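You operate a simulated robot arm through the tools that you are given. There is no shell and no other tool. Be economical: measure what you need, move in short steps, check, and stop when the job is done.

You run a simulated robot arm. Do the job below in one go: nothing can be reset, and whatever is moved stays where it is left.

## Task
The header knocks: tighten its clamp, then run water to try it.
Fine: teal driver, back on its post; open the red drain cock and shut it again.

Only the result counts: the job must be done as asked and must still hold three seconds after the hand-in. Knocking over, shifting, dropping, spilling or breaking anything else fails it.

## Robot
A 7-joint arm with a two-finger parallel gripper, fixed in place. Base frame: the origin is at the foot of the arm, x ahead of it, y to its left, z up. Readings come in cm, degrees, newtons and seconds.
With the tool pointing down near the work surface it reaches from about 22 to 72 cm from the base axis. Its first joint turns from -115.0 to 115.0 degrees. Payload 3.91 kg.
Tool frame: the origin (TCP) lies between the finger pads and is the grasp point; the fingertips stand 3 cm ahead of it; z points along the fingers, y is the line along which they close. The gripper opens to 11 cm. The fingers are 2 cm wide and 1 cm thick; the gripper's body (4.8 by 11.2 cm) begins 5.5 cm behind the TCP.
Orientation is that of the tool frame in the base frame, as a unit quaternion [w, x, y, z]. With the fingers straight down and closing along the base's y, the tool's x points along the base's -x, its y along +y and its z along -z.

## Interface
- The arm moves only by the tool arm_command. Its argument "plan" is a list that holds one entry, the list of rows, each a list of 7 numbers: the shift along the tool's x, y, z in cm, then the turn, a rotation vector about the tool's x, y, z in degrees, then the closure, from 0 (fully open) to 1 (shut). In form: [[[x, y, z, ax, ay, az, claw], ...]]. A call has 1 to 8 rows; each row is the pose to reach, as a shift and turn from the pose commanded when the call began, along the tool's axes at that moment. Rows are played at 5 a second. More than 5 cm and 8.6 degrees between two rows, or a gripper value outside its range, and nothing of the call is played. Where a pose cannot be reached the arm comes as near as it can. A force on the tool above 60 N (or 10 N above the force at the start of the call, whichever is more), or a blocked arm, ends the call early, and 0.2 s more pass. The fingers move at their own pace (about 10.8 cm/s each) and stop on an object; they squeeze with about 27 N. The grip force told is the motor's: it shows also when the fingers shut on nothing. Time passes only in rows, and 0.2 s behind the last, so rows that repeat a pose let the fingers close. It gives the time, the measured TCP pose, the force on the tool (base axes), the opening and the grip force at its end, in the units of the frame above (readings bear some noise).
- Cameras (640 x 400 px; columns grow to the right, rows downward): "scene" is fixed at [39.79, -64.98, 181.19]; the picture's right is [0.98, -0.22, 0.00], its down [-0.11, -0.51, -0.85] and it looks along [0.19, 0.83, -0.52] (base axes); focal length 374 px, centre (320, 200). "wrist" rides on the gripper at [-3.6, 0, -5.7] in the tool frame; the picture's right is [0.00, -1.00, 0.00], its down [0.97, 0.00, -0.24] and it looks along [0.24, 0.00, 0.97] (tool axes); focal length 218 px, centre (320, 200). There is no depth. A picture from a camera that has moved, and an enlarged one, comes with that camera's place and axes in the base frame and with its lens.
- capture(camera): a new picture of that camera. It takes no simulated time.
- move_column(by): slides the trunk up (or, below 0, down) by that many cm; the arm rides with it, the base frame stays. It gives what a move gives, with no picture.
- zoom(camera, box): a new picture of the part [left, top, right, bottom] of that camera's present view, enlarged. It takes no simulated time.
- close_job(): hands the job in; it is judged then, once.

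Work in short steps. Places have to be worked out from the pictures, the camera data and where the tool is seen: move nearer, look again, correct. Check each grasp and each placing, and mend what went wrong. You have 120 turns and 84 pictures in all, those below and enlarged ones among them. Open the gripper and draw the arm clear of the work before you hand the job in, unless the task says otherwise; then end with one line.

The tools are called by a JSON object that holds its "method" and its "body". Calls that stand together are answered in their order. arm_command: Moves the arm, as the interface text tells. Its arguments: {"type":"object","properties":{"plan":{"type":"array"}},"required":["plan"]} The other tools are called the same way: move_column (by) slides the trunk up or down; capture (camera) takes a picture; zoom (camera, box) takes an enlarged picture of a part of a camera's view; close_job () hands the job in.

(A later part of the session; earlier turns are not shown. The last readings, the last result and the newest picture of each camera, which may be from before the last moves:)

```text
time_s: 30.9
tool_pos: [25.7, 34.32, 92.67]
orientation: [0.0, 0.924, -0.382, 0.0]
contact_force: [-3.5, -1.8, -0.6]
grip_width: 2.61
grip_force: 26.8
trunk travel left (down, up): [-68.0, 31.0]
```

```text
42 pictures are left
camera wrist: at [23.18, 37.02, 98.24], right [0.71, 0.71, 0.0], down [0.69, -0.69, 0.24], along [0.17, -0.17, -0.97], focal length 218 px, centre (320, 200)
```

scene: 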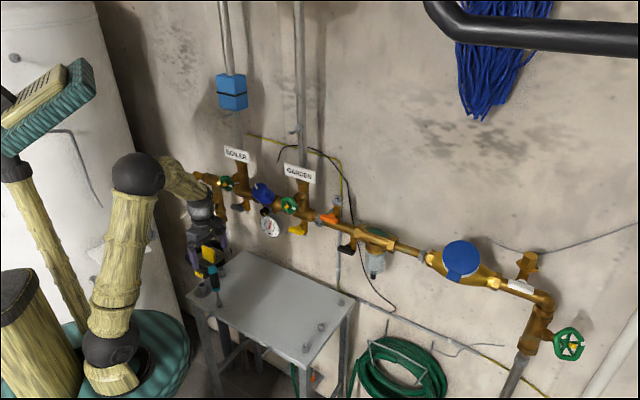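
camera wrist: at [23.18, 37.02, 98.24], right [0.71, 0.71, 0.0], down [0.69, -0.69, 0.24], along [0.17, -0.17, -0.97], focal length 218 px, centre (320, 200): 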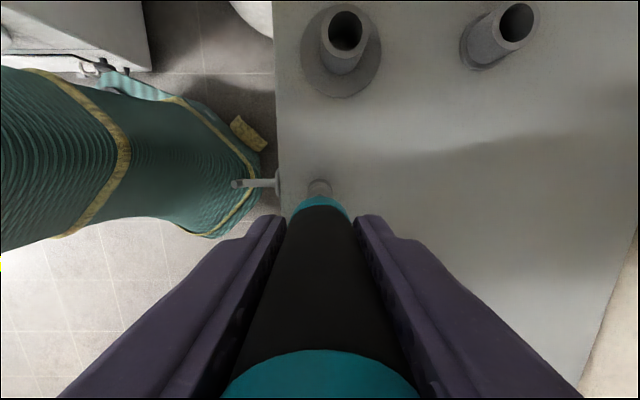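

Grip is firm (2.61 cm). I lift off the post, then move sideways toward the clamp at a safe distance from the wall.

{"method": "arm_command", "body": {"plan": [[[0, 0, -0.7, 0, 0, 0, 1], [0, 0, -2, 0, 0, 0, 1], [0, 0, -5, 0, 0, 0, 1], [0, 0, -9, 0, 0, 0, 1], [0, 0, -13, 0, 0, 0, 1], [0, 0, -17, 0, 0, 0, 1], [0, 0, -20, 0, 0, 0, 1], [0, 0, -22, 0, 0, 0, 1]]]}}

{"method": "arm_command", "body": {"plan": [[[4, 0.5, 0, 0, 0, 0, 1], [8, 1, 0, 0, 0, 0, 1], [12, 1.5, 0, 0, 0, 0, 1], [16, 2, 0, 0, 0, 0, 1], [20, 2.5, 0, 0, 0, 0, 1], [24, 2.5, 0, 0, 0, 0, 1], [28, 2.5, 0, 0, 0, 0, 1]]]}}

{"method": "capture", "body": {"camera": "wrist"}}

{"method": "capture", "body": {"camera": "scene"}}

```text
time_s: 32.7
tool_pos: [25.67, 34.39, 114.7]
orientation: [0.0, 0.924, -0.383, 0.0]
contact_force: [0.1, -0.1, -1.3]
grip_width: 2.59
grip_force: 26.8
trunk travel left (down, up): [-68.0, 31.0]
```

```text
time_s: 34.3
tool_pos: [43.79, 12.82, 114.69]
orientation: [0.0, 0.924, -0.382, 0.0]
contact_force: [0.2, -0.1, -0.4]
grip_width: 2.64
grip_force: 26.9
trunk travel left (down, up): [-68.0, 31.0]
```

```text
41 pictures are left
camera wrist: at [41.22, 15.39, 120.29], right [0.71, 0.71, 0.0], down [0.69, -0.69, 0.24], along [0.17, -0.17, -0.97], focal length 218 px, centre (320, 200)
```

wrist: 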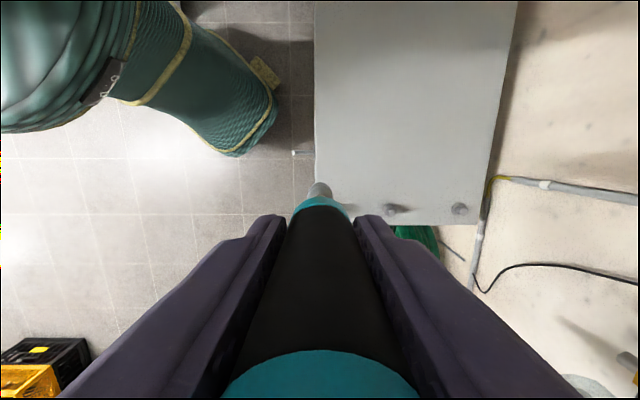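

```text
40 pictures are left
```

scene: 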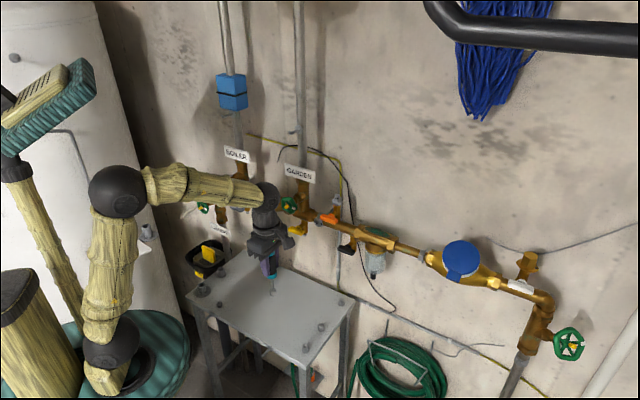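

Driver is straight in the hand. Now pitch up toward the wall in two stages, watching reach.

{"method": "arm_command", "body": {"plan": [[[0, 0, 0, 7.5, 0, 0, 1], [0, 0, 0, 15, 0, 0, 1], [0, 0, 0, 22.5, 0, 0, 1], [0, 0, 0, 30, 0, 0, 1], [0, 0, 0, 37.5, 0, 0, 1], [0, 0, 0, 45, 0, 0, 1]]]}}

{"method": "arm_command", "body": {"plan": [[[0, 0, 0, 7.5, 0, 0, 1], [0, 0, 0, 15, 0, 0, 1], [0, 0, 0, 22.5, 0, 0, 1], [0, 0, 0, 30, 0, 0, 1], [0, 0, 0, 37.5, 0, 0, 1], [0, 0, 0, 45, 0, 0, 1]]]}}

{"method": "capture", "body": {"camera": "wrist"}}

{"method": "capture", "body": {"camera": "scene"}}

```text
time_s: 35.7
tool_pos: [43.71, 12.96, 115.01]
orientation: [-0.299, 0.874, -0.359, 0.135]
contact_force: [0.2, 0.0, -0.3]
grip_width: 2.63
grip_force: 27.0
out of reach, approached as far as the arm can: row 6
trunk travel left (down, up): [-68.0, 31.0]
```

```text
time_s: 37.1
tool_pos: [44.31, 15.36, 121.82]
orientation: [-0.425, 0.819, -0.336, 0.191]
contact_force: [0.0, 1.3, -1.7]
grip_width: 2.64
grip_force: 27.2
out of reach, approached as far as the arm can: row 1, 2, 3, 4, 5, 6
trunk travel left (down, up): [-68.0, 31.0]
```

```text
39 pictures are left
camera wrist: at [38.39, 14.71, 124.95], right [0.39, 0.41, 0.82], down [0.54, -0.83, 0.16], along [0.75, 0.38, -0.54], focal length 218 px, centre (320, 200)
```

wrist: 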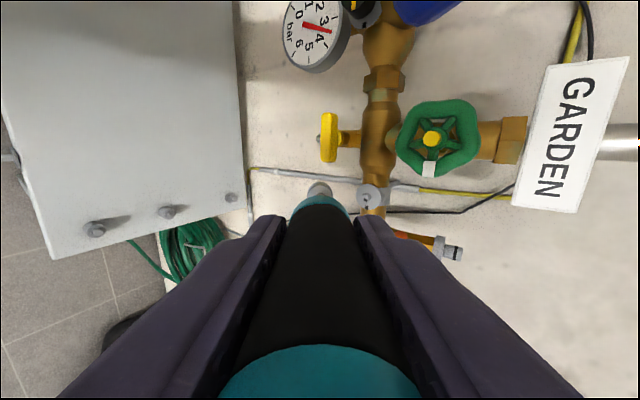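

```text
38 pictures are left
```

scene: 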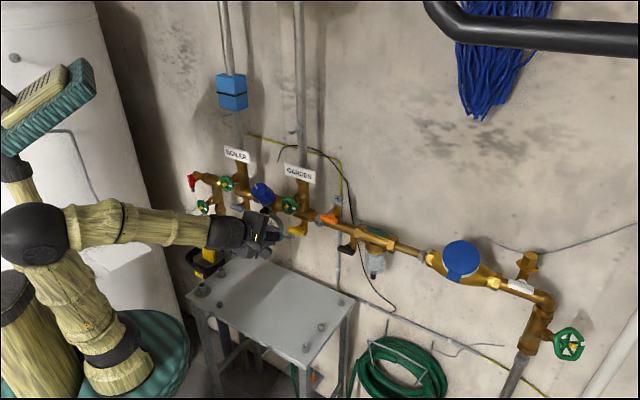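

The elbow is folded too tightly; a lower shoulder would help. I raise the tool straight up 22 cm, then lower the trunk further so the tool returns to the header's height.

{"method": "arm_command", "body": {"plan": [[[0, -3.6, -2.5, 0, 0, 0, 1], [0, -7.2, -5, 0, 0, 0, 1], [0, -10.8, -7.6, 0, 0, 0, 1], [0, -14.4, -10.1, 0, 0, 0, 1], [0, -18, -12.6, 0, 0, 0, 1], [0, -18, -12.6, 0, 0, 0, 1]]]}}

```text
time_s: 38.5
tool_pos: [43.68, 15.5, 143.71]
orientation: [-0.426, 0.818, -0.336, 0.192]
contact_force: [0.2, 0.1, -0.7]
grip_width: 2.62
grip_force: 27.2
trunk travel left (down, up): [-68.0, 31.0]
```

Reached cleanly. Now lower the trunk 26 cm.

{"method": "move_column", "body": {"by": -26}}

{"method": "arm_command", "body": {"plan": [[[0, 0, 0, 7, 0, 0, 1], [0, 0, 0, 14, 0, 0, 1], [0, 0, 0, 21, 0, 0, 1], [0, 0, 0, 28, 0, 0, 1], [0, 0, 0, 35, 0, 0, 1]]]}}

{"method": "capture", "body": {"camera": "wrist"}}

```text
time_s: 41.2
tool_pos: [43.82, 15.58, 117.78]
orientation: [-0.425, 0.818, -0.337, 0.192]
contact_force: [0.5, 0.1, -0.4]
grip_width: 2.63
grip_force: 27.2
trunk travel left (down, up): [-42.0, 57.0]
```

```text
time_s: 42.4
tool_pos: [46.33, 17.31, 125.46]
orientation: [-0.641, 0.662, -0.272, 0.277]
contact_force: [0.5, -0.4, -1.1]
grip_width: 2.65
grip_force: 27.2
out of reach, approached as far as the arm can: row 4, 5
trunk travel left (down, up): [-42.0, 57.0]
```

```text
37 pictures are left
camera wrist: at [39.69, 15.93, 125.54], right [0.01, 0.03, 1.0], down [0.51, -0.86, 0.02], along [0.86, 0.51, -0.02], focal length 218 px, centre (320, 200)
```

wrist: 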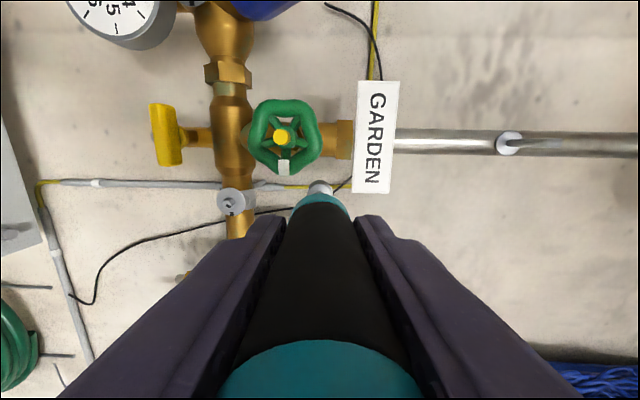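

Tool is nearly level now; the clamp screw is at about l=23.7 along the wall, z≈116, n≈61. I shift sideways 3 cm at this height, backing off a bit.

{"method": "arm_command", "body": {"plan": [[[1, 0, -0.5, 0.5, 0, 0, 1], [2, 0, -1, 1, 0, 0, 1], [3.2, 0, -1.5, 1.5, 0, 0, 1], [3.2, 0, -1.5, 1.5, 0, 0, 1]]]}}

{"method": "move_column", "body": {"by": -8}}

{"method": "capture", "body": {"camera": "wrist"}}

{"method": "zoom", "body": {"camera": "scene", "box": [270, 180, 350, 240]}}

```text
time_s: 43.4
tool_pos: [47.9, 14.55, 128.11]
orientation: [0.657, -0.648, 0.262, -0.284]
contact_force: [-0.3, 1.6, -0.4]
grip_width: 2.64
grip_force: 26.7
out of reach, approached as far as the arm can: row 1, 2, 3, 4
trunk travel left (down, up): [-42.0, 57.0]
```

```text
time_s: 44.6
tool_pos: [47.94, 14.41, 120.19]
orientation: [0.657, -0.647, 0.262, -0.285]
contact_force: [0.0, -0.2, -1.8]
grip_width: 2.61
grip_force: 27.1
trunk travel left (down, up): [-34.0, 65.0]
```

```text
36 pictures are left
camera wrist: at [41.35, 13.11, 119.91], right [-0.03, 0.0, 1.0], down [0.51, -0.86, 0.02], along [0.86, 0.51, 0.03], focal length 218 px, centre (320, 200)
```

wrist: 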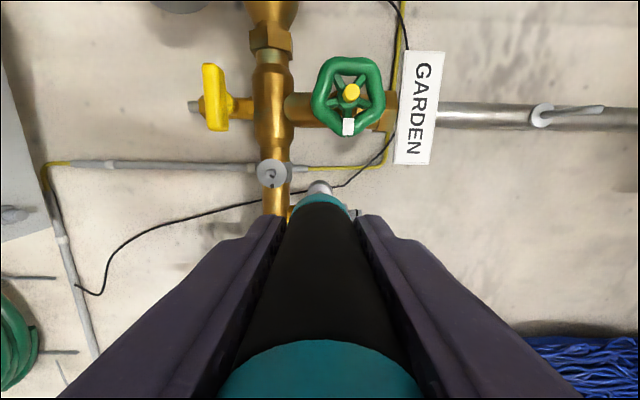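

```text
6.67 times, centred on (310, 210) of scene
camera zoom: at [39.79, -64.98, 181.19], right [0.98, -0.22, 0.0], down [-0.11, -0.51, -0.85], along [0.19, 0.83, -0.52], focal length 2495 px, centre (387, 133)
```

zoom: 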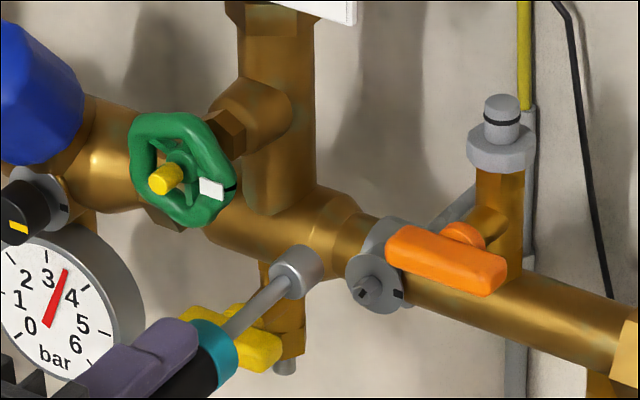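

Excellent view. The driver must go 1.1 cm left and about 4.4 cm down, and level 1.4°. I apply that while staying back.

{"method": "arm_command", "body": {"plan": [[[-0.5, 0, 0, -0.7, 0, 0, 1], [-1.1, 0, 0, -1.4, 0, 0, 1], [-1.1, 0, 0, -1.4, 0, 0, 1]]]}}

{"method": "move_column", "body": {"by": -4.4}}

{"method": "capture", "body": {"camera": "wrist"}}

{"method": "zoom", "body": {"camera": "scene", "box": [290, 195, 350, 245]}}

```text
time_s: 45.4
tool_pos: [47.18, 15.26, 120.25]
orientation: [-0.649, 0.656, -0.265, 0.281]
contact_force: [0.6, -0.3, -1.5]
grip_width: 2.63
grip_force: 26.7
trunk travel left (down, up): [-34.0, 65.0]
```

```text
time_s: 46.2
tool_pos: [47.14, 15.26, 115.77]
orientation: [-0.649, 0.655, -0.265, 0.282]
contact_force: [-0.4, 0.6, -0.9]
grip_width: 2.65
grip_force: 26.7
trunk travel left (down, up): [-29.6, 69.4]
```

```text
34 pictures are left
camera wrist: at [40.56, 13.87, 115.64], right [-0.02, 0.02, 1.0], down [0.51, -0.86, 0.02], along [0.86, 0.51, 0.01], focal length 218 px, centre (320, 200)
```

wrist: 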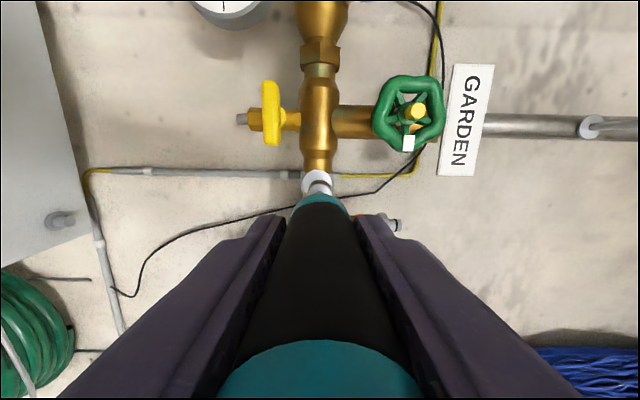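

```text
8.00 times, centred on (320, 220) of scene
camera zoom: at [39.79, -64.98, 181.19], right [0.98, -0.22, 0.0], down [-0.11, -0.51, -0.85], along [0.19, 0.83, -0.52], focal length 2994 px, centre (320, 40)
```

zoom: 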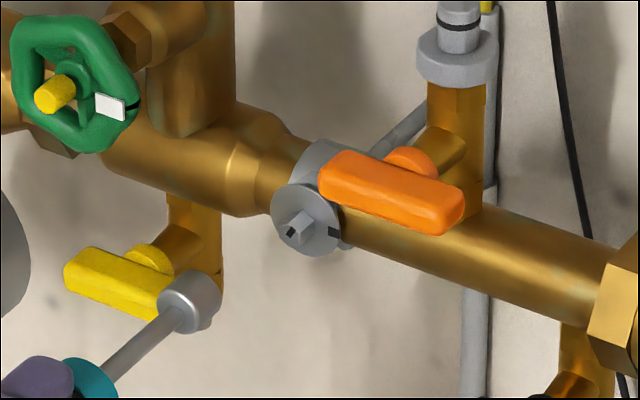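

Zoom on both to judge the alignment and the screw head's shape.

{"method": "zoom", "body": {"camera": "wrist", "box": [270, 150, 370, 220]}}

{"method": "zoom", "body": {"camera": "scene", "box": [300, 205, 340, 235]}}

```text
5.71 times, centred on (320, 185) of wrist
camera zoom: at [40.56, 13.87, 115.64], right [-0.02, 0.02, 1.0], down [0.51, -0.86, 0.02], along [0.86, 0.51, 0.01], focal length 1247 px, centre (320, 286)
```

zoom: 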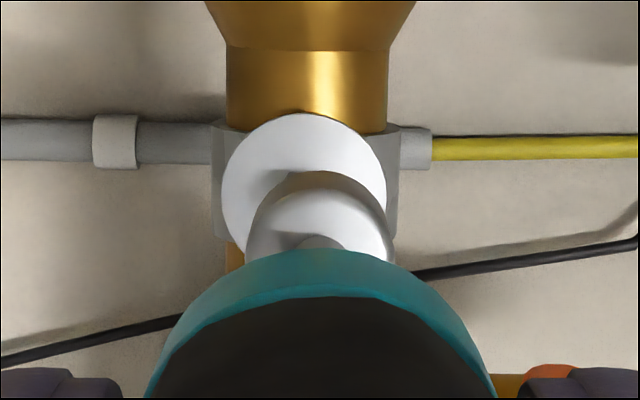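

```text
13.33 times, centred on (320, 220) of scene
camera zoom: at [39.79, -64.98, 181.19], right [0.98, -0.22, 0.0], down [-0.11, -0.51, -0.85], along [0.19, 0.83, -0.52], focal length 4989 px, centre (320, -67)
```

zoom: 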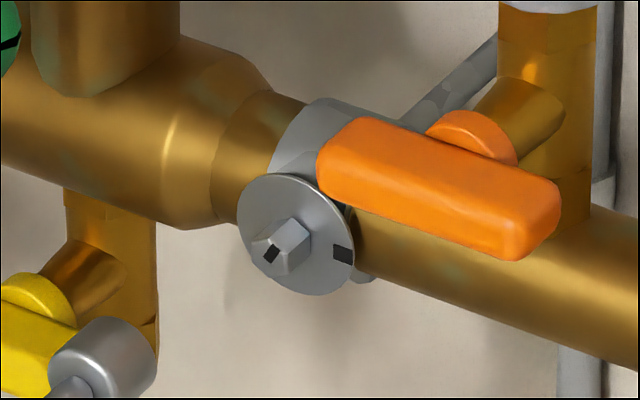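

Driver axis needs to go down 0.3 cm, then forward. I do that and advance 2.5 cm, then check.

{"method": "arm_command", "body": {"plan": [[[0, 0.3, 0, 0, 0, 0, 1], [0, 0.3, 1, 0, 0, 0, 1], [0, 0.3, 1.8, 0, 0, 0, 1], [0, 0.3, 2.5, 0, 0, 0, 1], [0, 0.3, 2.5, 0, 0, 0, 1]]]}}

{"method": "zoom", "body": {"camera": "wrist", "box": [270, 150, 370, 220]}}

{"method": "zoom", "body": {"camera": "scene", "box": [295, 205, 345, 245]}}

```text
time_s: 47.4
tool_pos: [49.04, 17.05, 115.43]
orientation: [-0.649, 0.655, -0.266, 0.281]
contact_force: [0.2, 0.9, -0.2]
grip_width: 2.66
grip_force: 27.0
trunk travel left (down, up): [-29.6, 69.4]
```

```text
5.71 times, centred on (320, 185) of wrist
camera zoom: at [42.34, 15.66, 115.34], right [-0.02, 0.02, 1.0], down [0.51, -0.86, 0.02], along [0.86, 0.51, 0.01], focal length 1247 px, centre (320, 286)
```

zoom: 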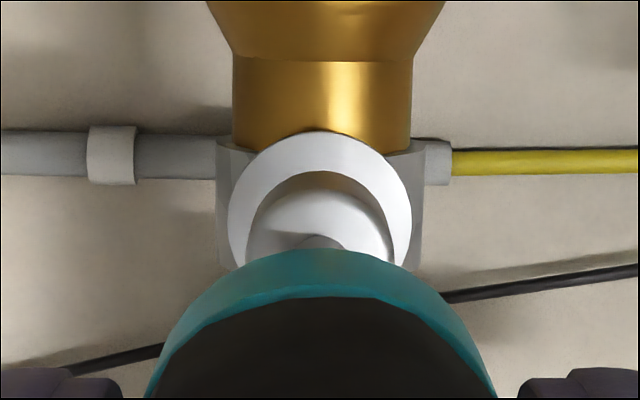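

```text
10.00 times, centred on (320, 225) of scene
camera zoom: at [39.79, -64.98, 181.19], right [0.98, -0.22, 0.0], down [-0.11, -0.51, -0.85], along [0.19, 0.83, -0.52], focal length 3742 px, centre (320, -50)
```

zoom: 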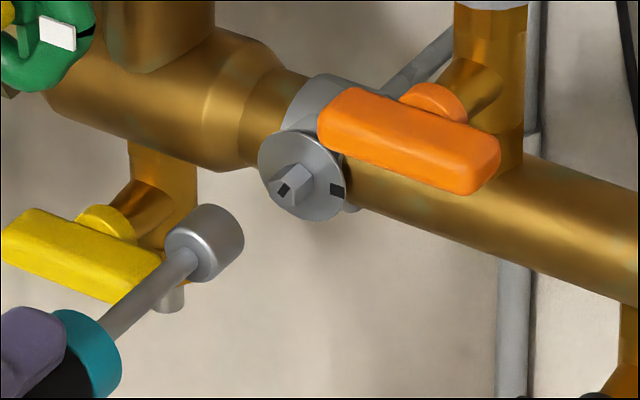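

Nearly coaxial: 0.2 cm to the right remains, about 2–3 cm to the head. I correct and advance 2 cm.

{"method": "arm_command", "body": {"plan": [[[0.2, 0, 0, 0, 0, 0, 1], [0.2, 0, 0.7, 0, 0, 0, 1], [0.2, 0, 1.4, 0, 0, 0, 1], [0.2, 0, 2, 0, 0, 0, 1], [0.2, 0, 2, 0, 0, 0, 1]]]}}

{"method": "zoom", "body": {"camera": "scene", "box": [295, 205, 345, 245]}}

```text
time_s: 48.6
tool_pos: [50.54, 18.13, 115.54]
orientation: [-0.649, 0.655, -0.265, 0.282]
contact_force: [0.0, 0.9, -0.6]
grip_width: 2.64
grip_force: 26.6
trunk travel left (down, up): [-29.6, 69.4]
```

```text
10.00 times, centred on (320, 225) of scene
camera zoom: at [39.79, -64.98, 181.19], right [0.98, -0.22, 0.0], down [-0.11, -0.51, -0.85], along [0.19, 0.83, -0.52], focal length 3742 px, centre (320, -50)
```

zoom: 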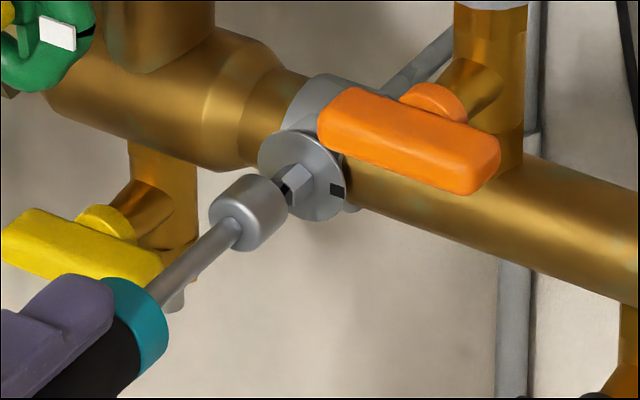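

Socket mouth is just at the head and coaxial. I advance in fine steps watching the force.

{"method": "arm_command", "body": {"plan": [[[0, 0, 0.3, 0, 0, 0, 1], [0, 0, 0.6, 0, 0, 0, 1], [0, 0, 0.9, 0, 0, 0, 1], [0, 0, 0.9, 0, 0, 0, 1]]]}}

{"method": "zoom", "body": {"camera": "scene", "box": [305, 205, 335, 235]}}

```text
time_s: 49.6
tool_pos: [51.19, 18.76, 115.49]
orientation: [-0.648, 0.655, -0.266, 0.282]
contact_force: [0.0, -3.1, -2.4]
grip_width: 2.65
grip_force: 27.2
trunk travel left (down, up): [-29.6, 69.4]
```

```text
13.33 times, centred on (320, 220) of scene
camera zoom: at [39.79, -64.98, 181.19], right [0.98, -0.22, 0.0], down [-0.11, -0.51, -0.85], along [0.19, 0.83, -0.52], focal length 4989 px, centre (320, -67)
```

zoom: 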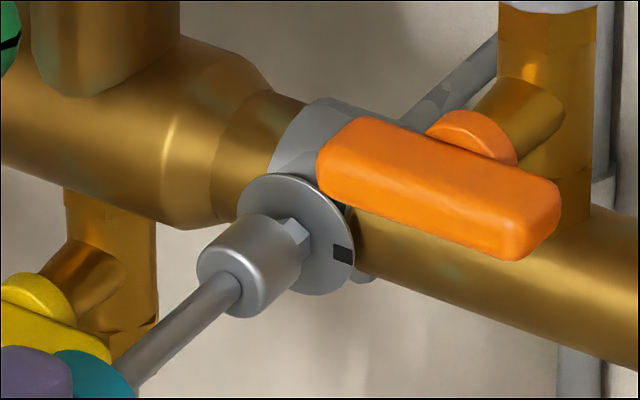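

Small force of 3 N; the head is going in. Advance a bit more.

{"method": "arm_command", "body": {"plan": [[[0, 0, 0.2, 0, 0, 0, 1], [0, 0, 0.4, 0, 0, 0, 1], [0, 0, 0.6, 0, 0, 0, 1], [0, 0, 0.6, 0, 0, 0, 1]]]}}

{"method": "zoom", "body": {"camera": "scene", "box": [305, 205, 335, 235]}}

```text
time_s: 50.6
tool_pos: [51.5, 19.03, 115.6]
orientation: [-0.648, 0.655, -0.266, 0.282]
contact_force: [-9.8, -12.7, -9.4]
grip_width: 2.62
grip_force: 27.7
trunk travel left (down, up): [-29.6, 69.4]
```

```text
13.33 times, centred on (320, 220) of scene
camera zoom: at [39.79, -64.98, 181.19], right [0.98, -0.22, 0.0], down [-0.11, -0.51, -0.85], along [0.19, 0.83, -0.52], focal length 4989 px, centre (320, -67)
```

zoom: 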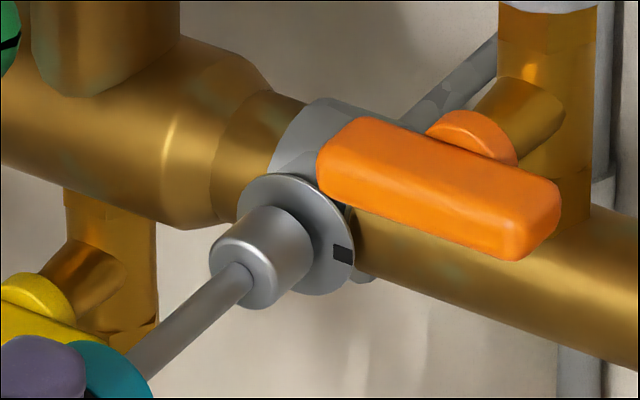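

The socket is seated against the disc (about 16 N axial). I turn clockwise, a positive turn about the tool axis, in small steps.

{"method": "arm_command", "body": {"plan": [[[0, 0, -0.1, 0, 0, 6, 1], [0, 0, -0.1, 0, 0, 12, 1], [0, 0, -0.1, 0, 0, 18, 1], [0, 0, -0.1, 0, 0, 24, 1], [0, 0, -0.1, 0, 0, 30, 1], [0, 0, -0.1, 0, 0, 36, 1]]]}}

{"method": "zoom", "body": {"camera": "scene", "box": [305, 205, 335, 235]}}

```text
time_s: 52.0
tool_pos: [51.51, 19.03, 115.49]
orientation: [0.705, -0.54, 0.456, -0.066]
contact_force: [6.3, -5.7, 7.1]
grip_width: 2.65
grip_force: 27.0
trunk travel left (down, up): [-29.6, 69.4]
```

```text
13.33 times, centred on (320, 220) of scene
camera zoom: at [39.79, -64.98, 181.19], right [0.98, -0.22, 0.0], down [-0.11, -0.51, -0.85], along [0.19, 0.83, -0.52], focal length 4989 px, centre (320, -67)
```

zoom: 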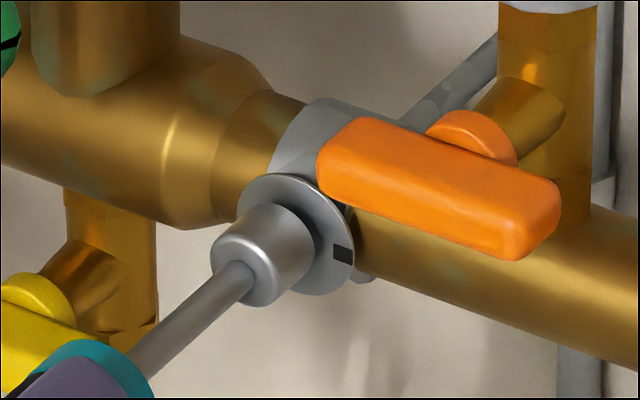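

Turning goes smoothly with low side forces. I continue clockwise.

{"method": "arm_command", "body": {"plan": [[[0, 0, 0, 0, 0, 7, 1], [0, 0, 0, 0, 0, 14, 1], [0, 0, 0, 0, 0, 21, 1], [0, 0, 0, 0, 0, 28, 1], [0, 0, 0, 0, 0, 35, 1], [0, 0, 0, 0, 0, 42, 1], [0, 0, 0, 0, 0, 49, 1], [0, 0, 0, 0, 0, 54, 1]]]}}

{"method": "capture", "body": {"camera": "wrist"}}

```text
time_s: 53.8
tool_pos: [51.55, 19.12, 115.44]
orientation: [0.658, -0.274, 0.652, 0.26]
contact_force: [6.7, -12.0, 2.9]
grip_width: 2.8
grip_force: 26.9
trunk travel left (down, up): [-29.6, 69.4]
```

```text
24 pictures are left
camera wrist: at [47.48, 15.16, 118.97], right [0.7, -0.71, 0.02], down [-0.16, -0.18, -0.97], along [0.7, 0.68, -0.24], focal length 218 px, centre (320, 200)
```

wrist: 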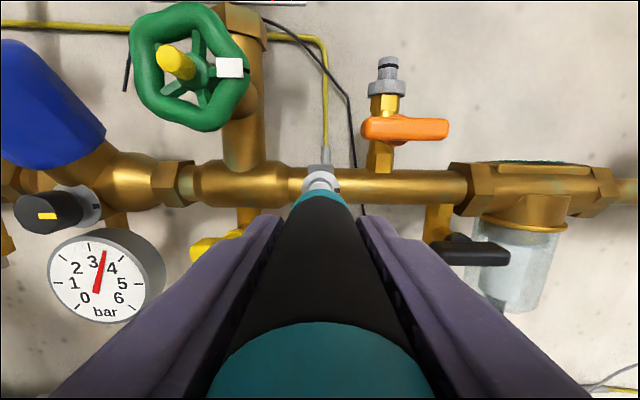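

The grip width went from 2.65 to 2.80, so the fingers may have slipped round the handle. I back off 2 cm and check the head's mark.

{"method": "arm_command", "body": {"plan": [[[0, 0, -0.7, 0, 0, 0, 1], [0, 0, -1.4, 0, 0, 0, 1], [0, 0, -2.1, 0, 0, 0, 1], [0, 0, -2.8, 0, 0, 0, 1]]]}}

{"method": "zoom", "body": {"camera": "scene", "box": [310, 212, 328, 230]}}

```text
time_s: 54.8
tool_pos: [49.52, 17.18, 115.42]
orientation: [0.658, -0.276, 0.651, 0.26]
contact_force: [0.5, -0.3, -1.0]
grip_width: 2.8
grip_force: 26.8
trunk travel left (down, up): [-29.6, 69.4]
```

```text
16.00 times, centred on (319, 221) of scene
camera zoom: at [39.79, -64.98, 181.19], right [0.98, -0.22, 0.0], down [-0.11, -0.51, -0.85], along [0.19, 0.83, -0.52], focal length 5987 px, centre (336, -136)
```

zoom: 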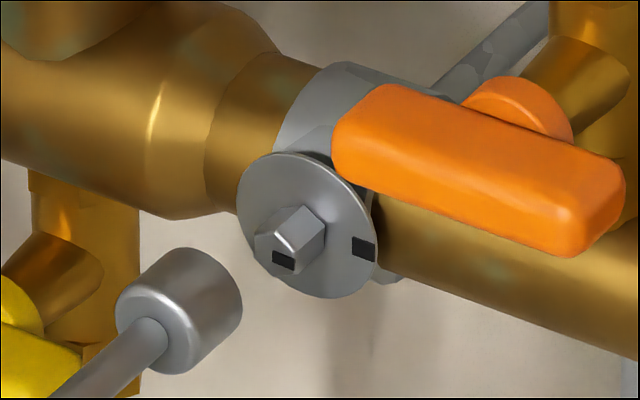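

The view is ambiguous; I lower the tool 5 cm, so the wrist camera can look straight at the head.

{"method": "arm_command", "body": {"plan": [[[0, 0, -1.5, 0, 0, 0, 1], [2.5, 0, -1.5, 0, 0, 0, 1], [5, 0, -1.5, 0, 0, 0, 1], [5, 0, -1.5, 0, 0, 0, 1]]]}}

{"method": "zoom", "body": {"camera": "wrist", "box": [290, 120, 350, 180]}}

```text
time_s: 55.8
tool_pos: [48.56, 16.13, 110.34]
orientation: [0.657, -0.275, 0.652, 0.259]
contact_force: [0.1, 0.1, -1.3]
grip_width: 2.82
grip_force: 27.5
trunk travel left (down, up): [-29.6, 69.4]
```

```text
6.67 times, centred on (320, 150) of wrist
camera zoom: at [44.54, 12.27, 113.97], right [0.7, -0.71, 0.02], down [-0.16, -0.19, -0.97], along [0.7, 0.68, -0.24], focal length 1455 px, centre (320, 533)
```

zoom: 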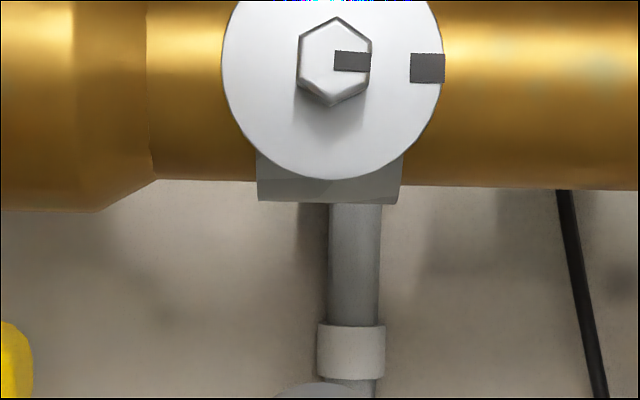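

Clear: the hex head's mark is now aligned with the disc's mark, so the screw turned ~60° to its stop. The clamp is tight. Now I take the driver back: retreat and pitch down.

{"method": "arm_command", "body": {"plan": [[[0, 0, -1, 0, 7.5, 0, 1], [0, 0, -2, 0, 15, 0, 1], [0, 0, -3, 0, 22.5, 0, 1], [0, 0, -3.5, 0, 30, 0, 1], [0, 0, -4, 0, 37.5, 0, 1], [0, 0, -4, 0, 45, 0, 1]]]}}

{"method": "arm_command", "body": {"plan": [[[0, 0, 0, 0, 7.5, 0, 1], [0, 0, 0, 0, 15, 0, 1], [0, 0, 0, 0, 22.5, 0, 1], [0, 0, 0, 0, 30, 0, 1], [0, 0, 0, 0, 37.5, 0, 1], [0, 0, 0, 0, 45, 0, 1]]]}}

{"method": "capture", "body": {"camera": "wrist"}}

```text
time_s: 57.2
tool_pos: [45.76, 13.17, 110.29]
orientation: [0.357, -0.354, 0.854, 0.134]
contact_force: [-0.4, -0.5, -1.3]
grip_width: 2.81
grip_force: 27.0
trunk travel left (down, up): [-29.6, 69.4]
```

```text
time_s: 58.6
tool_pos: [42.88, 11.85, 106.51]
orientation: [0.038, -0.379, 0.925, 0.002]
contact_force: [0.9, -0.5, -0.7]
grip_width: 2.82
grip_force: 27.1
out of reach, approached as far as the arm can: row 4, 5, 6
trunk travel left (down, up): [-29.6, 69.4]
```

```text
21 pictures are left
camera wrist: at [45.05, 14.27, 112.28], right [0.7, -0.71, 0.03], down [-0.71, -0.69, 0.17], along [-0.1, -0.14, -0.98], focal length 218 px, centre (320, 200)
```

wrist: 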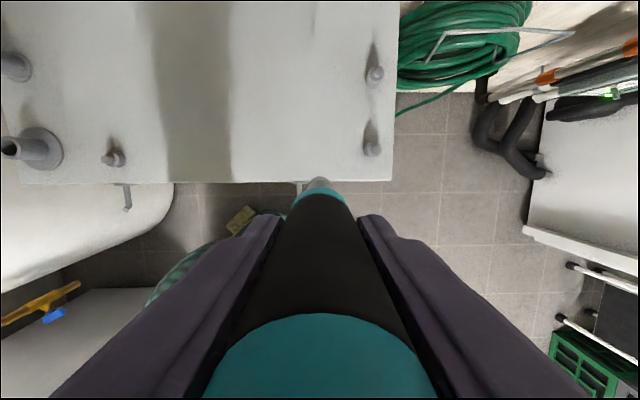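

Trunk is too low for a straight-down tool. I raise it by 34 cm (back to near the earlier grasp setting).

{"method": "move_column", "body": {"by": 34}}

{"method": "arm_command", "body": {"plan": [[[0, 0, 3, 0, 2, 0, 1], [0, 0, 6, 0, 4.6, 0, 1], [0, 0, 10, 0, 4.6, 0, 1], [0, 0, 14, 0, 4.6, 0, 1], [0, 0, 18, 0, 4.6, 0, 1], [0, 0, 22, 0, 4.6, 0, 1]]]}}

```text
time_s: 62.0
tool_pos: [42.76, 11.91, 140.45]
orientation: [0.04, -0.378, 0.925, 0.002]
contact_force: [-0.2, 0.3, -1.4]
grip_width: 2.78
grip_force: 27.1
trunk travel left (down, up): [-63.6, 35.4]
```

```text
time_s: 63.4
tool_pos: [44.45, 12.63, 118.46]
orientation: [0.003, -0.378, 0.926, -0.014]
contact_force: [0.7, 0.5, -1.1]
grip_width: 2.82
grip_force: 27.5
trunk travel left (down, up): [-63.6, 35.4]
```

Now a small orientation fix and the traverse back above the post at z≈106.

{"method": "arm_command", "body": {"plan": [[[-0.3, 4, 1.5, -1.6, -0.3, -0.6, 1], [-0.6, 8, 3, -1.6, -0.3, -0.6, 1], [-0.9, 12, 4.5, -1.6, -0.3, -0.6, 1], [-1.2, 16, 6, -1.6, -0.3, -0.6, 1], [-1.5, 20, 8, -1.6, -0.3, -0.6, 1], [-1.8, 24, 10, -1.6, -0.3, -0.6, 1], [-2.2, 28.5, 12, -1.6, -0.3, -0.6, 1], [-2.2, 28.5, 12, -1.6, -0.3, -0.6, 1]]]}}

{"method": "capture", "body": {"camera": "wrist"}}

{"method": "zoom", "body": {"camera": "scene", "box": [195, 240, 245, 315]}}

```text
time_s: 65.2
tool_pos: [25.97, 34.01, 105.6]
orientation: [0.0, -0.382, 0.924, 0.0]
contact_force: [0.0, -0.2, -1.0]
grip_width: 2.77
grip_force: 27.3
trunk travel left (down, up): [-63.6, 35.4]
```

```text
20 pictures are left
camera wrist: at [28.63, 36.7, 111.31], right [0.71, -0.71, 0.0], down [-0.69, -0.69, 0.24], along [-0.17, -0.17, -0.97], focal length 218 px, centre (320, 200)
```

wrist: 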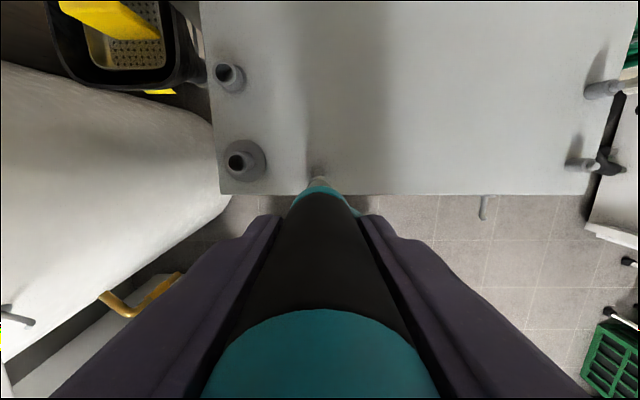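

```text
5.33 times, centred on (220, 278) of scene
camera zoom: at [39.79, -64.98, 181.19], right [0.98, -0.22, 0.0], down [-0.11, -0.51, -0.85], along [0.19, 0.83, -0.52], focal length 1996 px, centre (853, -213)
```

zoom: 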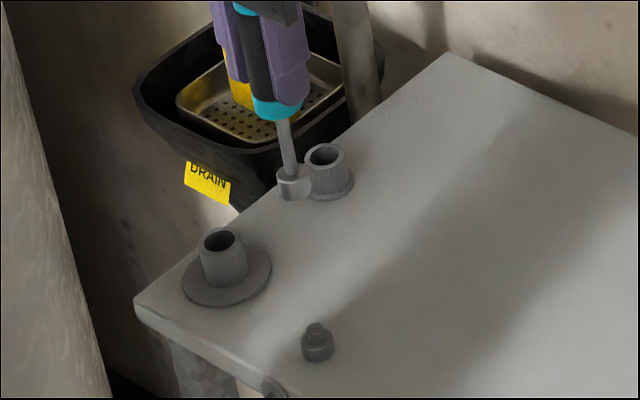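

Driver is plumb, 0.35 cm off sideways. I correct and go down to just above the pin.

{"method": "arm_command", "body": {"plan": [[[0, 0.35, 2, 0, 0, 0, 1], [0, 0.35, 4.5, 0, 0, 0, 1], [0, 0.35, 7, 0, 0, 0, 1], [0, 0.35, 9, 0, 0, 0, 1], [0, 0.35, 10.4, 0, 0, 0, 1], [0, 0.35, 10.4, 0, 0, 0, 1]]]}}

{"method": "zoom", "body": {"camera": "scene", "box": [205, 270, 235, 315]}}

{"method": "zoom", "body": {"camera": "wrist", "box": [270, 150, 370, 220]}}

```text
time_s: 66.6
tool_pos: [25.78, 34.48, 95.37]
orientation: [-0.001, -0.383, 0.924, 0.0]
contact_force: [-0.2, 0.3, -1.0]
grip_width: 2.8
grip_force: 27.7
trunk travel left (down, up): [-63.6, 35.4]
```

```text
8.89 times, centred on (220, 292) of scene
camera zoom: at [39.79, -64.98, 181.19], right [0.98, -0.22, 0.0], down [-0.11, -0.51, -0.85], along [0.19, 0.83, -0.52], focal length 3326 px, centre (1209, -622)
```

zoom: 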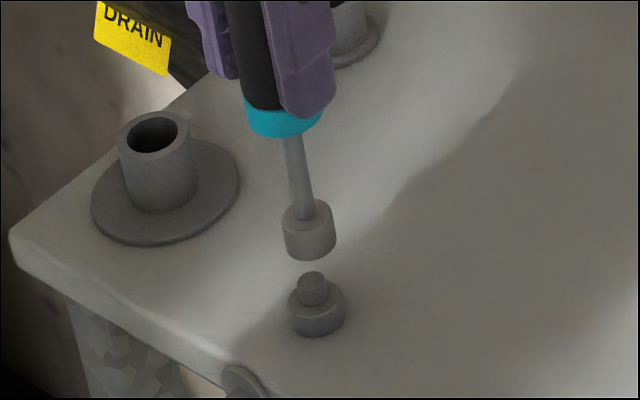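

```text
5.71 times, centred on (320, 185) of wrist
camera zoom: at [28.4, 37.03, 100.91], right [0.71, -0.71, 0.0], down [-0.69, -0.69, 0.24], along [-0.17, -0.17, -0.97], focal length 1247 px, centre (320, 286)
```

zoom: 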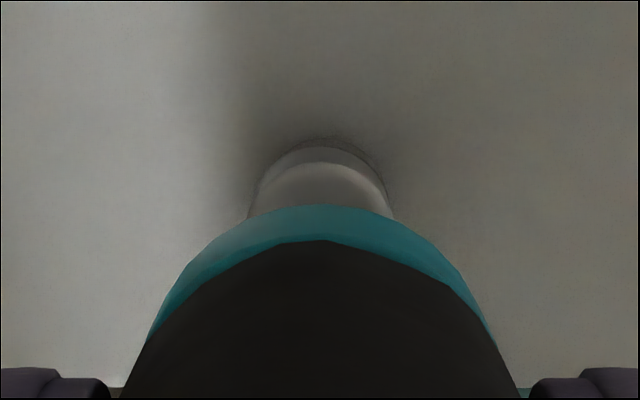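

Aligned within ~0.1 cm; I correct that and lower onto the pin.

{"method": "arm_command", "body": {"plan": [[[0.12, 0, 0.5, 0, 0, 0, 1], [0.12, 0, 1, 0, 0, 0, 1], [0.12, 0, 1.4, 0, 0, 0, 1], [0.12, 0, 1.7, 0, 0, 0, 1], [0.12, 0, 1.7, 0, 0, 0, 1]]]}}

{"method": "zoom", "body": {"camera": "scene", "box": [205, 270, 235, 315]}}

```text
time_s: 67.8
tool_pos: [25.76, 34.32, 93.6]
orientation: [-0.002, -0.384, 0.923, 0.0]
contact_force: [0.6, -0.2, -0.1]
grip_width: 2.79
grip_force: 26.8
trunk travel left (down, up): [-63.6, 35.4]
```

```text
8.89 times, centred on (220, 292) of scene
camera zoom: at [39.79, -64.98, 181.19], right [0.98, -0.22, 0.0], down [-0.11, -0.51, -0.85], along [0.19, 0.83, -0.52], focal length 3326 px, centre (1209, -622)
```

zoom: 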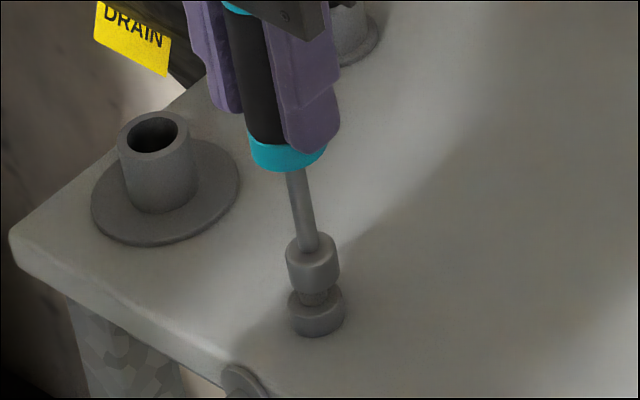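

The socket is over the pin with no force. I lower the last centimetre.

{"method": "arm_command", "body": {"plan": [[[0, 0, 0.3, 0, 0, 0, 1], [0, 0, 0.6, 0, 0, 0, 1], [0, 0, 0.85, 0, 0, 0, 1], [0, 0, 1.0, 0, 0, 0, 1]]]}}

```text
time_s: 68.8
tool_pos: [25.71, 34.02, 92.76]
orientation: [0.0, -0.384, 0.923, 0.0]
contact_force: [-8.0, -11.6, 11.9]
grip_width: 2.79
grip_force: 26.9
trunk travel left (down, up): [-63.6, 35.4]
```

Contact at the expected height. I check the seat before letting go.

{"method": "zoom", "body": {"camera": "scene", "box": [205, 270, 235, 315]}}

```text
8.89 times, centred on (220, 292) of scene
camera zoom: at [39.79, -64.98, 181.19], right [0.98, -0.22, 0.0], down [-0.11, -0.51, -0.85], along [0.19, 0.83, -0.52], focal length 3326 px, centre (1209, -622)
```

zoom: 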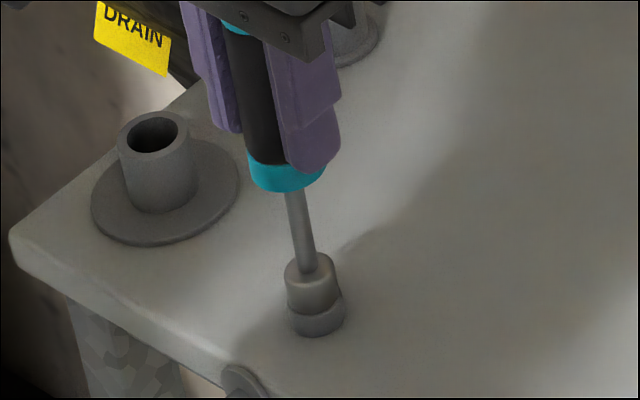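

Seated as before. I relax the side force slightly and release.

{"method": "arm_command", "body": {"plan": [[[0.15, 0, -0.1, 0, 0, 0, 1], [0.15, 0, -0.1, 0, 0, 0, 0.72], [0.15, 0, -0.1, 0, 0, 0, 0.6], [0.15, 0, -0.1, 0, 0, 0, 0.3], [0.15, 0, -0.1, 0, 0, 0, 0]]]}}

{"method": "arm_command", "body": {"plan": [[[0, 0, -3, 0, 0, 0, 0], [0, 0, -6, 0, 0, 0, 0], [0, 0, -9, 0, 0, 0, 0], [0, 0, -13, 0, 0, 0, 0], [0, 0, -17, 0, 0, 0, 0], [0, 0, -21, 0, 0, 0, 0], [0, 0, -24, 0, 0, 0, 0]]]}}

{"method": "capture", "body": {"camera": "scene"}}

```text
time_s: 70.0
tool_pos: [25.63, 34.21, 92.69]
orientation: [-0.001, -0.383, 0.924, 0.001]
contact_force: [1.0, 0.3, 0.0]
grip_width: 11.02
grip_force: 0.1
trunk travel left (down, up): [-63.6, 35.4]
```

```text
time_s: 71.6
tool_pos: [25.76, 34.33, 116.77]
orientation: [-0.002, -0.383, 0.924, 0.0]
contact_force: [0.3, -0.7, -0.1]
grip_width: 11.0
grip_force: 0.0
trunk travel left (down, up): [-63.6, 35.4]
```

```text
14 pictures are left
```

scene: 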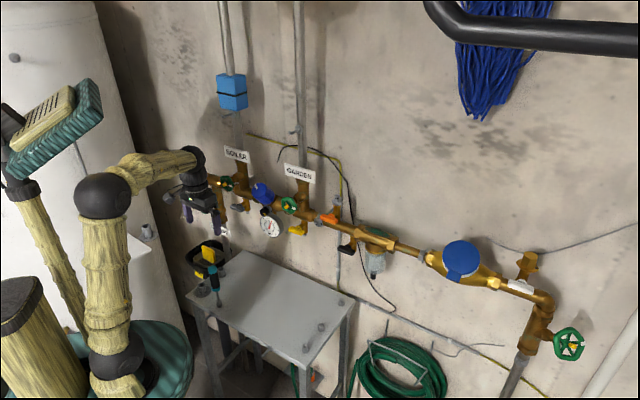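

The driver stands on its post. Before reaching for the red cock I need to know the obstacles on the left; enlarging that part.

{"method": "zoom", "body": {"camera": "scene", "box": [90, 150, 240, 290]}}

```text
2.86 times, centred on (165, 220) of scene
camera zoom: at [39.79, -64.98, 181.19], right [0.98, -0.22, 0.0], down [-0.11, -0.51, -0.85], along [0.19, 0.83, -0.52], focal length 1069 px, centre (763, 143)
```

zoom: 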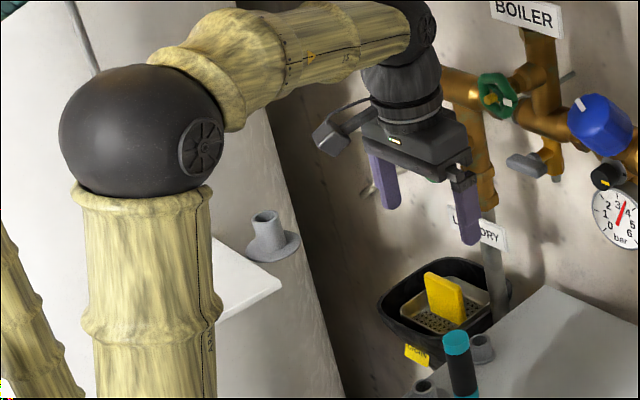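

The left obstacles (shelf with a holder, top z≈106) lie below the planned hand height. I move along the wall to the left while rising, then drop the trunk again for the level pose.

{"method": "arm_command", "body": {"plan": [[[0, 3, -3.2, 0, 0, 0, 0], [0, 6, -6.4, 0, 0, 0, 0], [0, 9, -9.6, 0, 0, 0, 0], [0, 12, -12.8, 0, 0, 0, 0], [0, 15, -16, 0, 0, 0, 0], [0, 18, -19, 0, 0, 0, 0], [0, 21.5, -22, 0, 0, 0, 0], [0, 25, -22, 0, 0, 0, 0]]]}}

{"method": "arm_command", "body": {"plan": [[[0, 0, 0, 0, -7.5, 0, 0], [0, 0, 0, 0, -15, 0, 0], [0, 0, 0, 0, -22.5, 0, 0], [0, 0, 0, 0, -30, 0, 0], [0, 0, 0, 0, -37.5, 0, 0], [0, 0, 0, 0, -45, 0, 0]]]}}

```text
time_s: 73.4
tool_pos: [11.76, 46.26, 134.6]
orientation: [-0.003, -0.384, 0.923, 0.002]
contact_force: [1.0, 0.2, -0.2]
grip_width: 11.03
grip_force: 0.0
out of reach, approached as far as the arm can: row 6, 7, 8
trunk travel left (down, up): [-63.6, 35.4]
```

```text
time_s: 74.8
tool_pos: [11.72, 46.44, 134.75]
orientation: [0.353, -0.354, 0.854, 0.147]
contact_force: [0.1, 0.1, 0.3]
grip_width: 10.99
grip_force: 0.1
trunk travel left (down, up): [-63.6, 35.4]
```

Reached 45° cleanly. Continue to level at this height.

{"method": "arm_command", "body": {"plan": [[[0, 0, 0, 0, -7.5, 0, 0], [0, 0, 0, 0, -15, 0, 0], [0, 0, 0, 0, -22.5, 0, 0], [0, 0, 0, 0, -30, 0, 0], [0, 0, 0, 0, -37.5, 0, 0], [0, 0, 0, 0, -45, 0, 0]]]}}

```text
time_s: 76.2
tool_pos: [11.67, 46.52, 134.75]
orientation: [0.652, -0.27, 0.654, 0.272]
contact_force: [0.6, -0.1, -0.7]
grip_width: 10.98
grip_force: 0.1
trunk travel left (down, up): [-63.6, 35.4]
```

Level. Shift 6 cm further left and lower the trunk 17 cm, then look.

{"method": "arm_command", "body": {"plan": [[[0, 2, 0, 0, 0, 0, 0], [0, 4, 0, 0, 0, 0, 0], [0, 6, 0, 0, 0, 0, 0], [0, 6, 0, 0, 0, 0, 0]]]}}

{"method": "move_column", "body": {"by": -17}}

{"method": "capture", "body": {"camera": "wrist"}}

```text
time_s: 77.2
tool_pos: [7.39, 50.75, 134.71]
orientation: [0.652, -0.272, 0.653, 0.272]
contact_force: [0.0, -0.2, 1.3]
grip_width: 11.0
grip_force: 0.2
trunk travel left (down, up): [-63.6, 35.4]
```

```text
time_s: 79.1
tool_pos: [7.45, 50.65, 117.71]
orientation: [0.652, -0.27, 0.655, 0.27]
contact_force: [-0.2, -0.4, 0.5]
grip_width: 10.98
grip_force: 0.1
trunk travel left (down, up): [-46.6, 52.4]
```

```text
12 pictures are left
camera wrist: at [3.38, 46.76, 121.28], right [0.71, -0.71, 0.0], down [-0.17, -0.17, -0.97], along [0.68, 0.69, -0.24], focal length 218 px, centre (320, 200)
```

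wrist: 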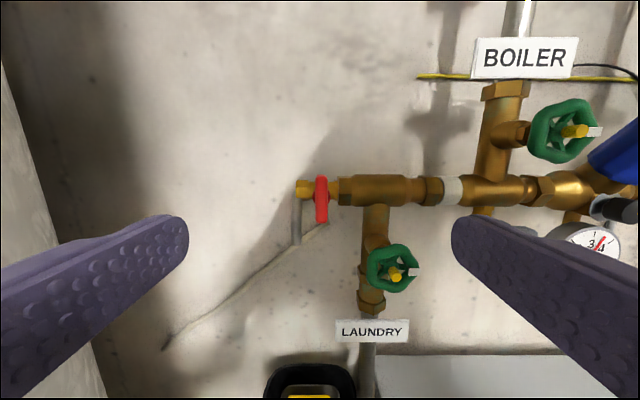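

The red lever is a vertical bar on a horizontal branch (crosswise, so shut), at n≈59.6, l≈-30.6, z≈115.3; its outlet is over the sink. I narrow the fingers to ~5 cm and approach to 5 cm away.

{"method": "arm_command", "body": {"plan": [[[1.2, 0, 1, 0, 0, 0, 0.3], [2.4, 0.05, 3, 0, 0, 0, 0.55], [2.4, 0.05, 6, 0, 0, 0, 0.55], [2.4, 0.05, 9, 0, 0, 0, 0.55], [2.4, 0.05, 11, 0, 0, 0, 0.55], [2.4, 0.05, 11, 0, 0, 0, 0.55]]]}}

{"method": "capture", "body": {"camera": "wrist"}}

```text
time_s: 80.5
tool_pos: [15.06, 58.64, 115.29]
orientation: [0.652, -0.271, 0.655, 0.271]
contact_force: [-1.0, -0.3, 0.4]
grip_width: 4.96
grip_force: 0.0
trunk travel left (down, up): [-46.6, 52.4]
```

```text
11 pictures are left
camera wrist: at [11.17, 54.58, 118.84], right [0.71, -0.71, 0.0], down [-0.17, -0.17, -0.97], along [0.69, 0.69, -0.24], focal length 218 px, centre (320, 200)
```

wrist: 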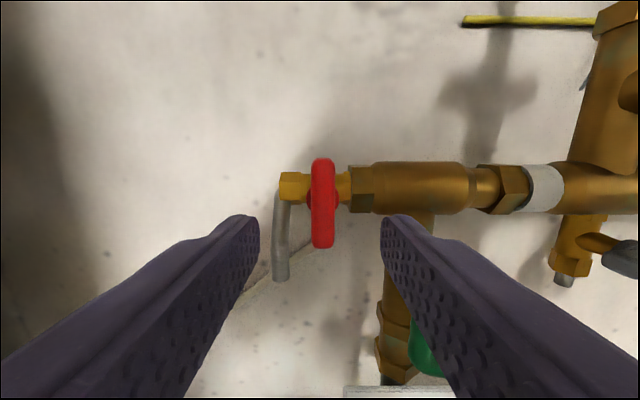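

Lever is centred; front face at n≈58.2, z≈115.7. Advance 4.2 cm with a small upward correction.

{"method": "arm_command", "body": {"plan": [[[-0.35, -0.1, 1.2, 0, 0, 0, 0.55], [-0.35, -0.1, 2.4, 0, 0, 0, 0.55], [-0.35, -0.1, 3.4, 0, 0, 0, 0.55], [-0.35, -0.1, 4.2, 0, 0, 0, 0.55], [-0.35, -0.1, 4.2, 0, 0, 0, 0.55]]]}}

{"method": "capture", "body": {"camera": "wrist"}}

```text
time_s: 81.7
tool_pos: [18.15, 61.4, 115.69]
orientation: [0.652, -0.271, 0.654, 0.271]
contact_force: [0.7, 0.0, 0.1]
grip_width: 4.96
grip_force: 0.0
trunk travel left (down, up): [-46.6, 52.4]
```

```text
10 pictures are left
camera wrist: at [14.17, 57.51, 119.17], right [0.71, -0.71, 0.0], down [-0.17, -0.17, -0.97], along [0.69, 0.69, -0.24], focal length 218 px, centre (320, 200)
```

wrist: 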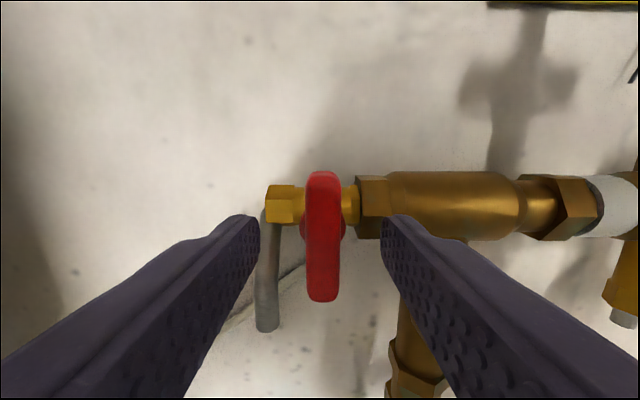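

Fingers overlap the bar slightly; advance 0.6 cm more and close on it.

{"method": "arm_command", "body": {"plan": [[[0, 0, 0.3, 0, 0, 0, 0.55], [0, 0, 0.6, 0, 0, 0, 0.6], [0, 0, 0.6, 0, 0, 0, 0.8], [0, 0, 0.6, 0, 0, 0, 1], [0, 0, 0.6, 0, 0, 0, 1]]]}}

```text
time_s: 82.9
tool_pos: [18.72, 61.91, 115.6]
orientation: [0.652, -0.271, 0.654, 0.271]
contact_force: [3.2, -5.8, -1.3]
grip_width: 1.39
grip_force: 45.0
trunk travel left (down, up): [-46.6, 52.4]
```

Grasped (1.39 cm). I try opening counter-clockwise by a small angle first, watching for resistance.

{"method": "arm_command", "body": {"plan": [[[0, 0, 0, 0, 0, -5, 1], [0, 0, 0, 0, 0, -10, 1], [0, 0, 0, 0, 0, -15, 1], [0, 0, 0, 0, 0, -20, 1], [0, 0, 0, 0, 0, -20, 1]]]}}

{"method": "capture", "body": {"camera": "wrist"}}

```text
time_s: 84.1
tool_pos: [18.66, 61.83, 115.7]
orientation: [0.689, -0.381, 0.597, 0.154]
contact_force: [4.1, -3.3, -3.2]
grip_width: 1.38
grip_force: 45.0
trunk travel left (down, up): [-46.6, 52.4]
```

```text
9 pictures are left
camera wrist: at [13.79, 58.78, 118.97], right [0.67, -0.66, 0.34], down [0.06, -0.41, -0.91], along [0.74, 0.63, -0.23], focal length 218 px, centre (320, 200)
```

wrist: 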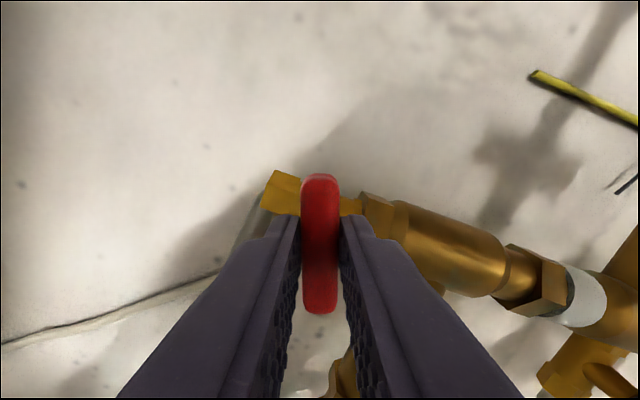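

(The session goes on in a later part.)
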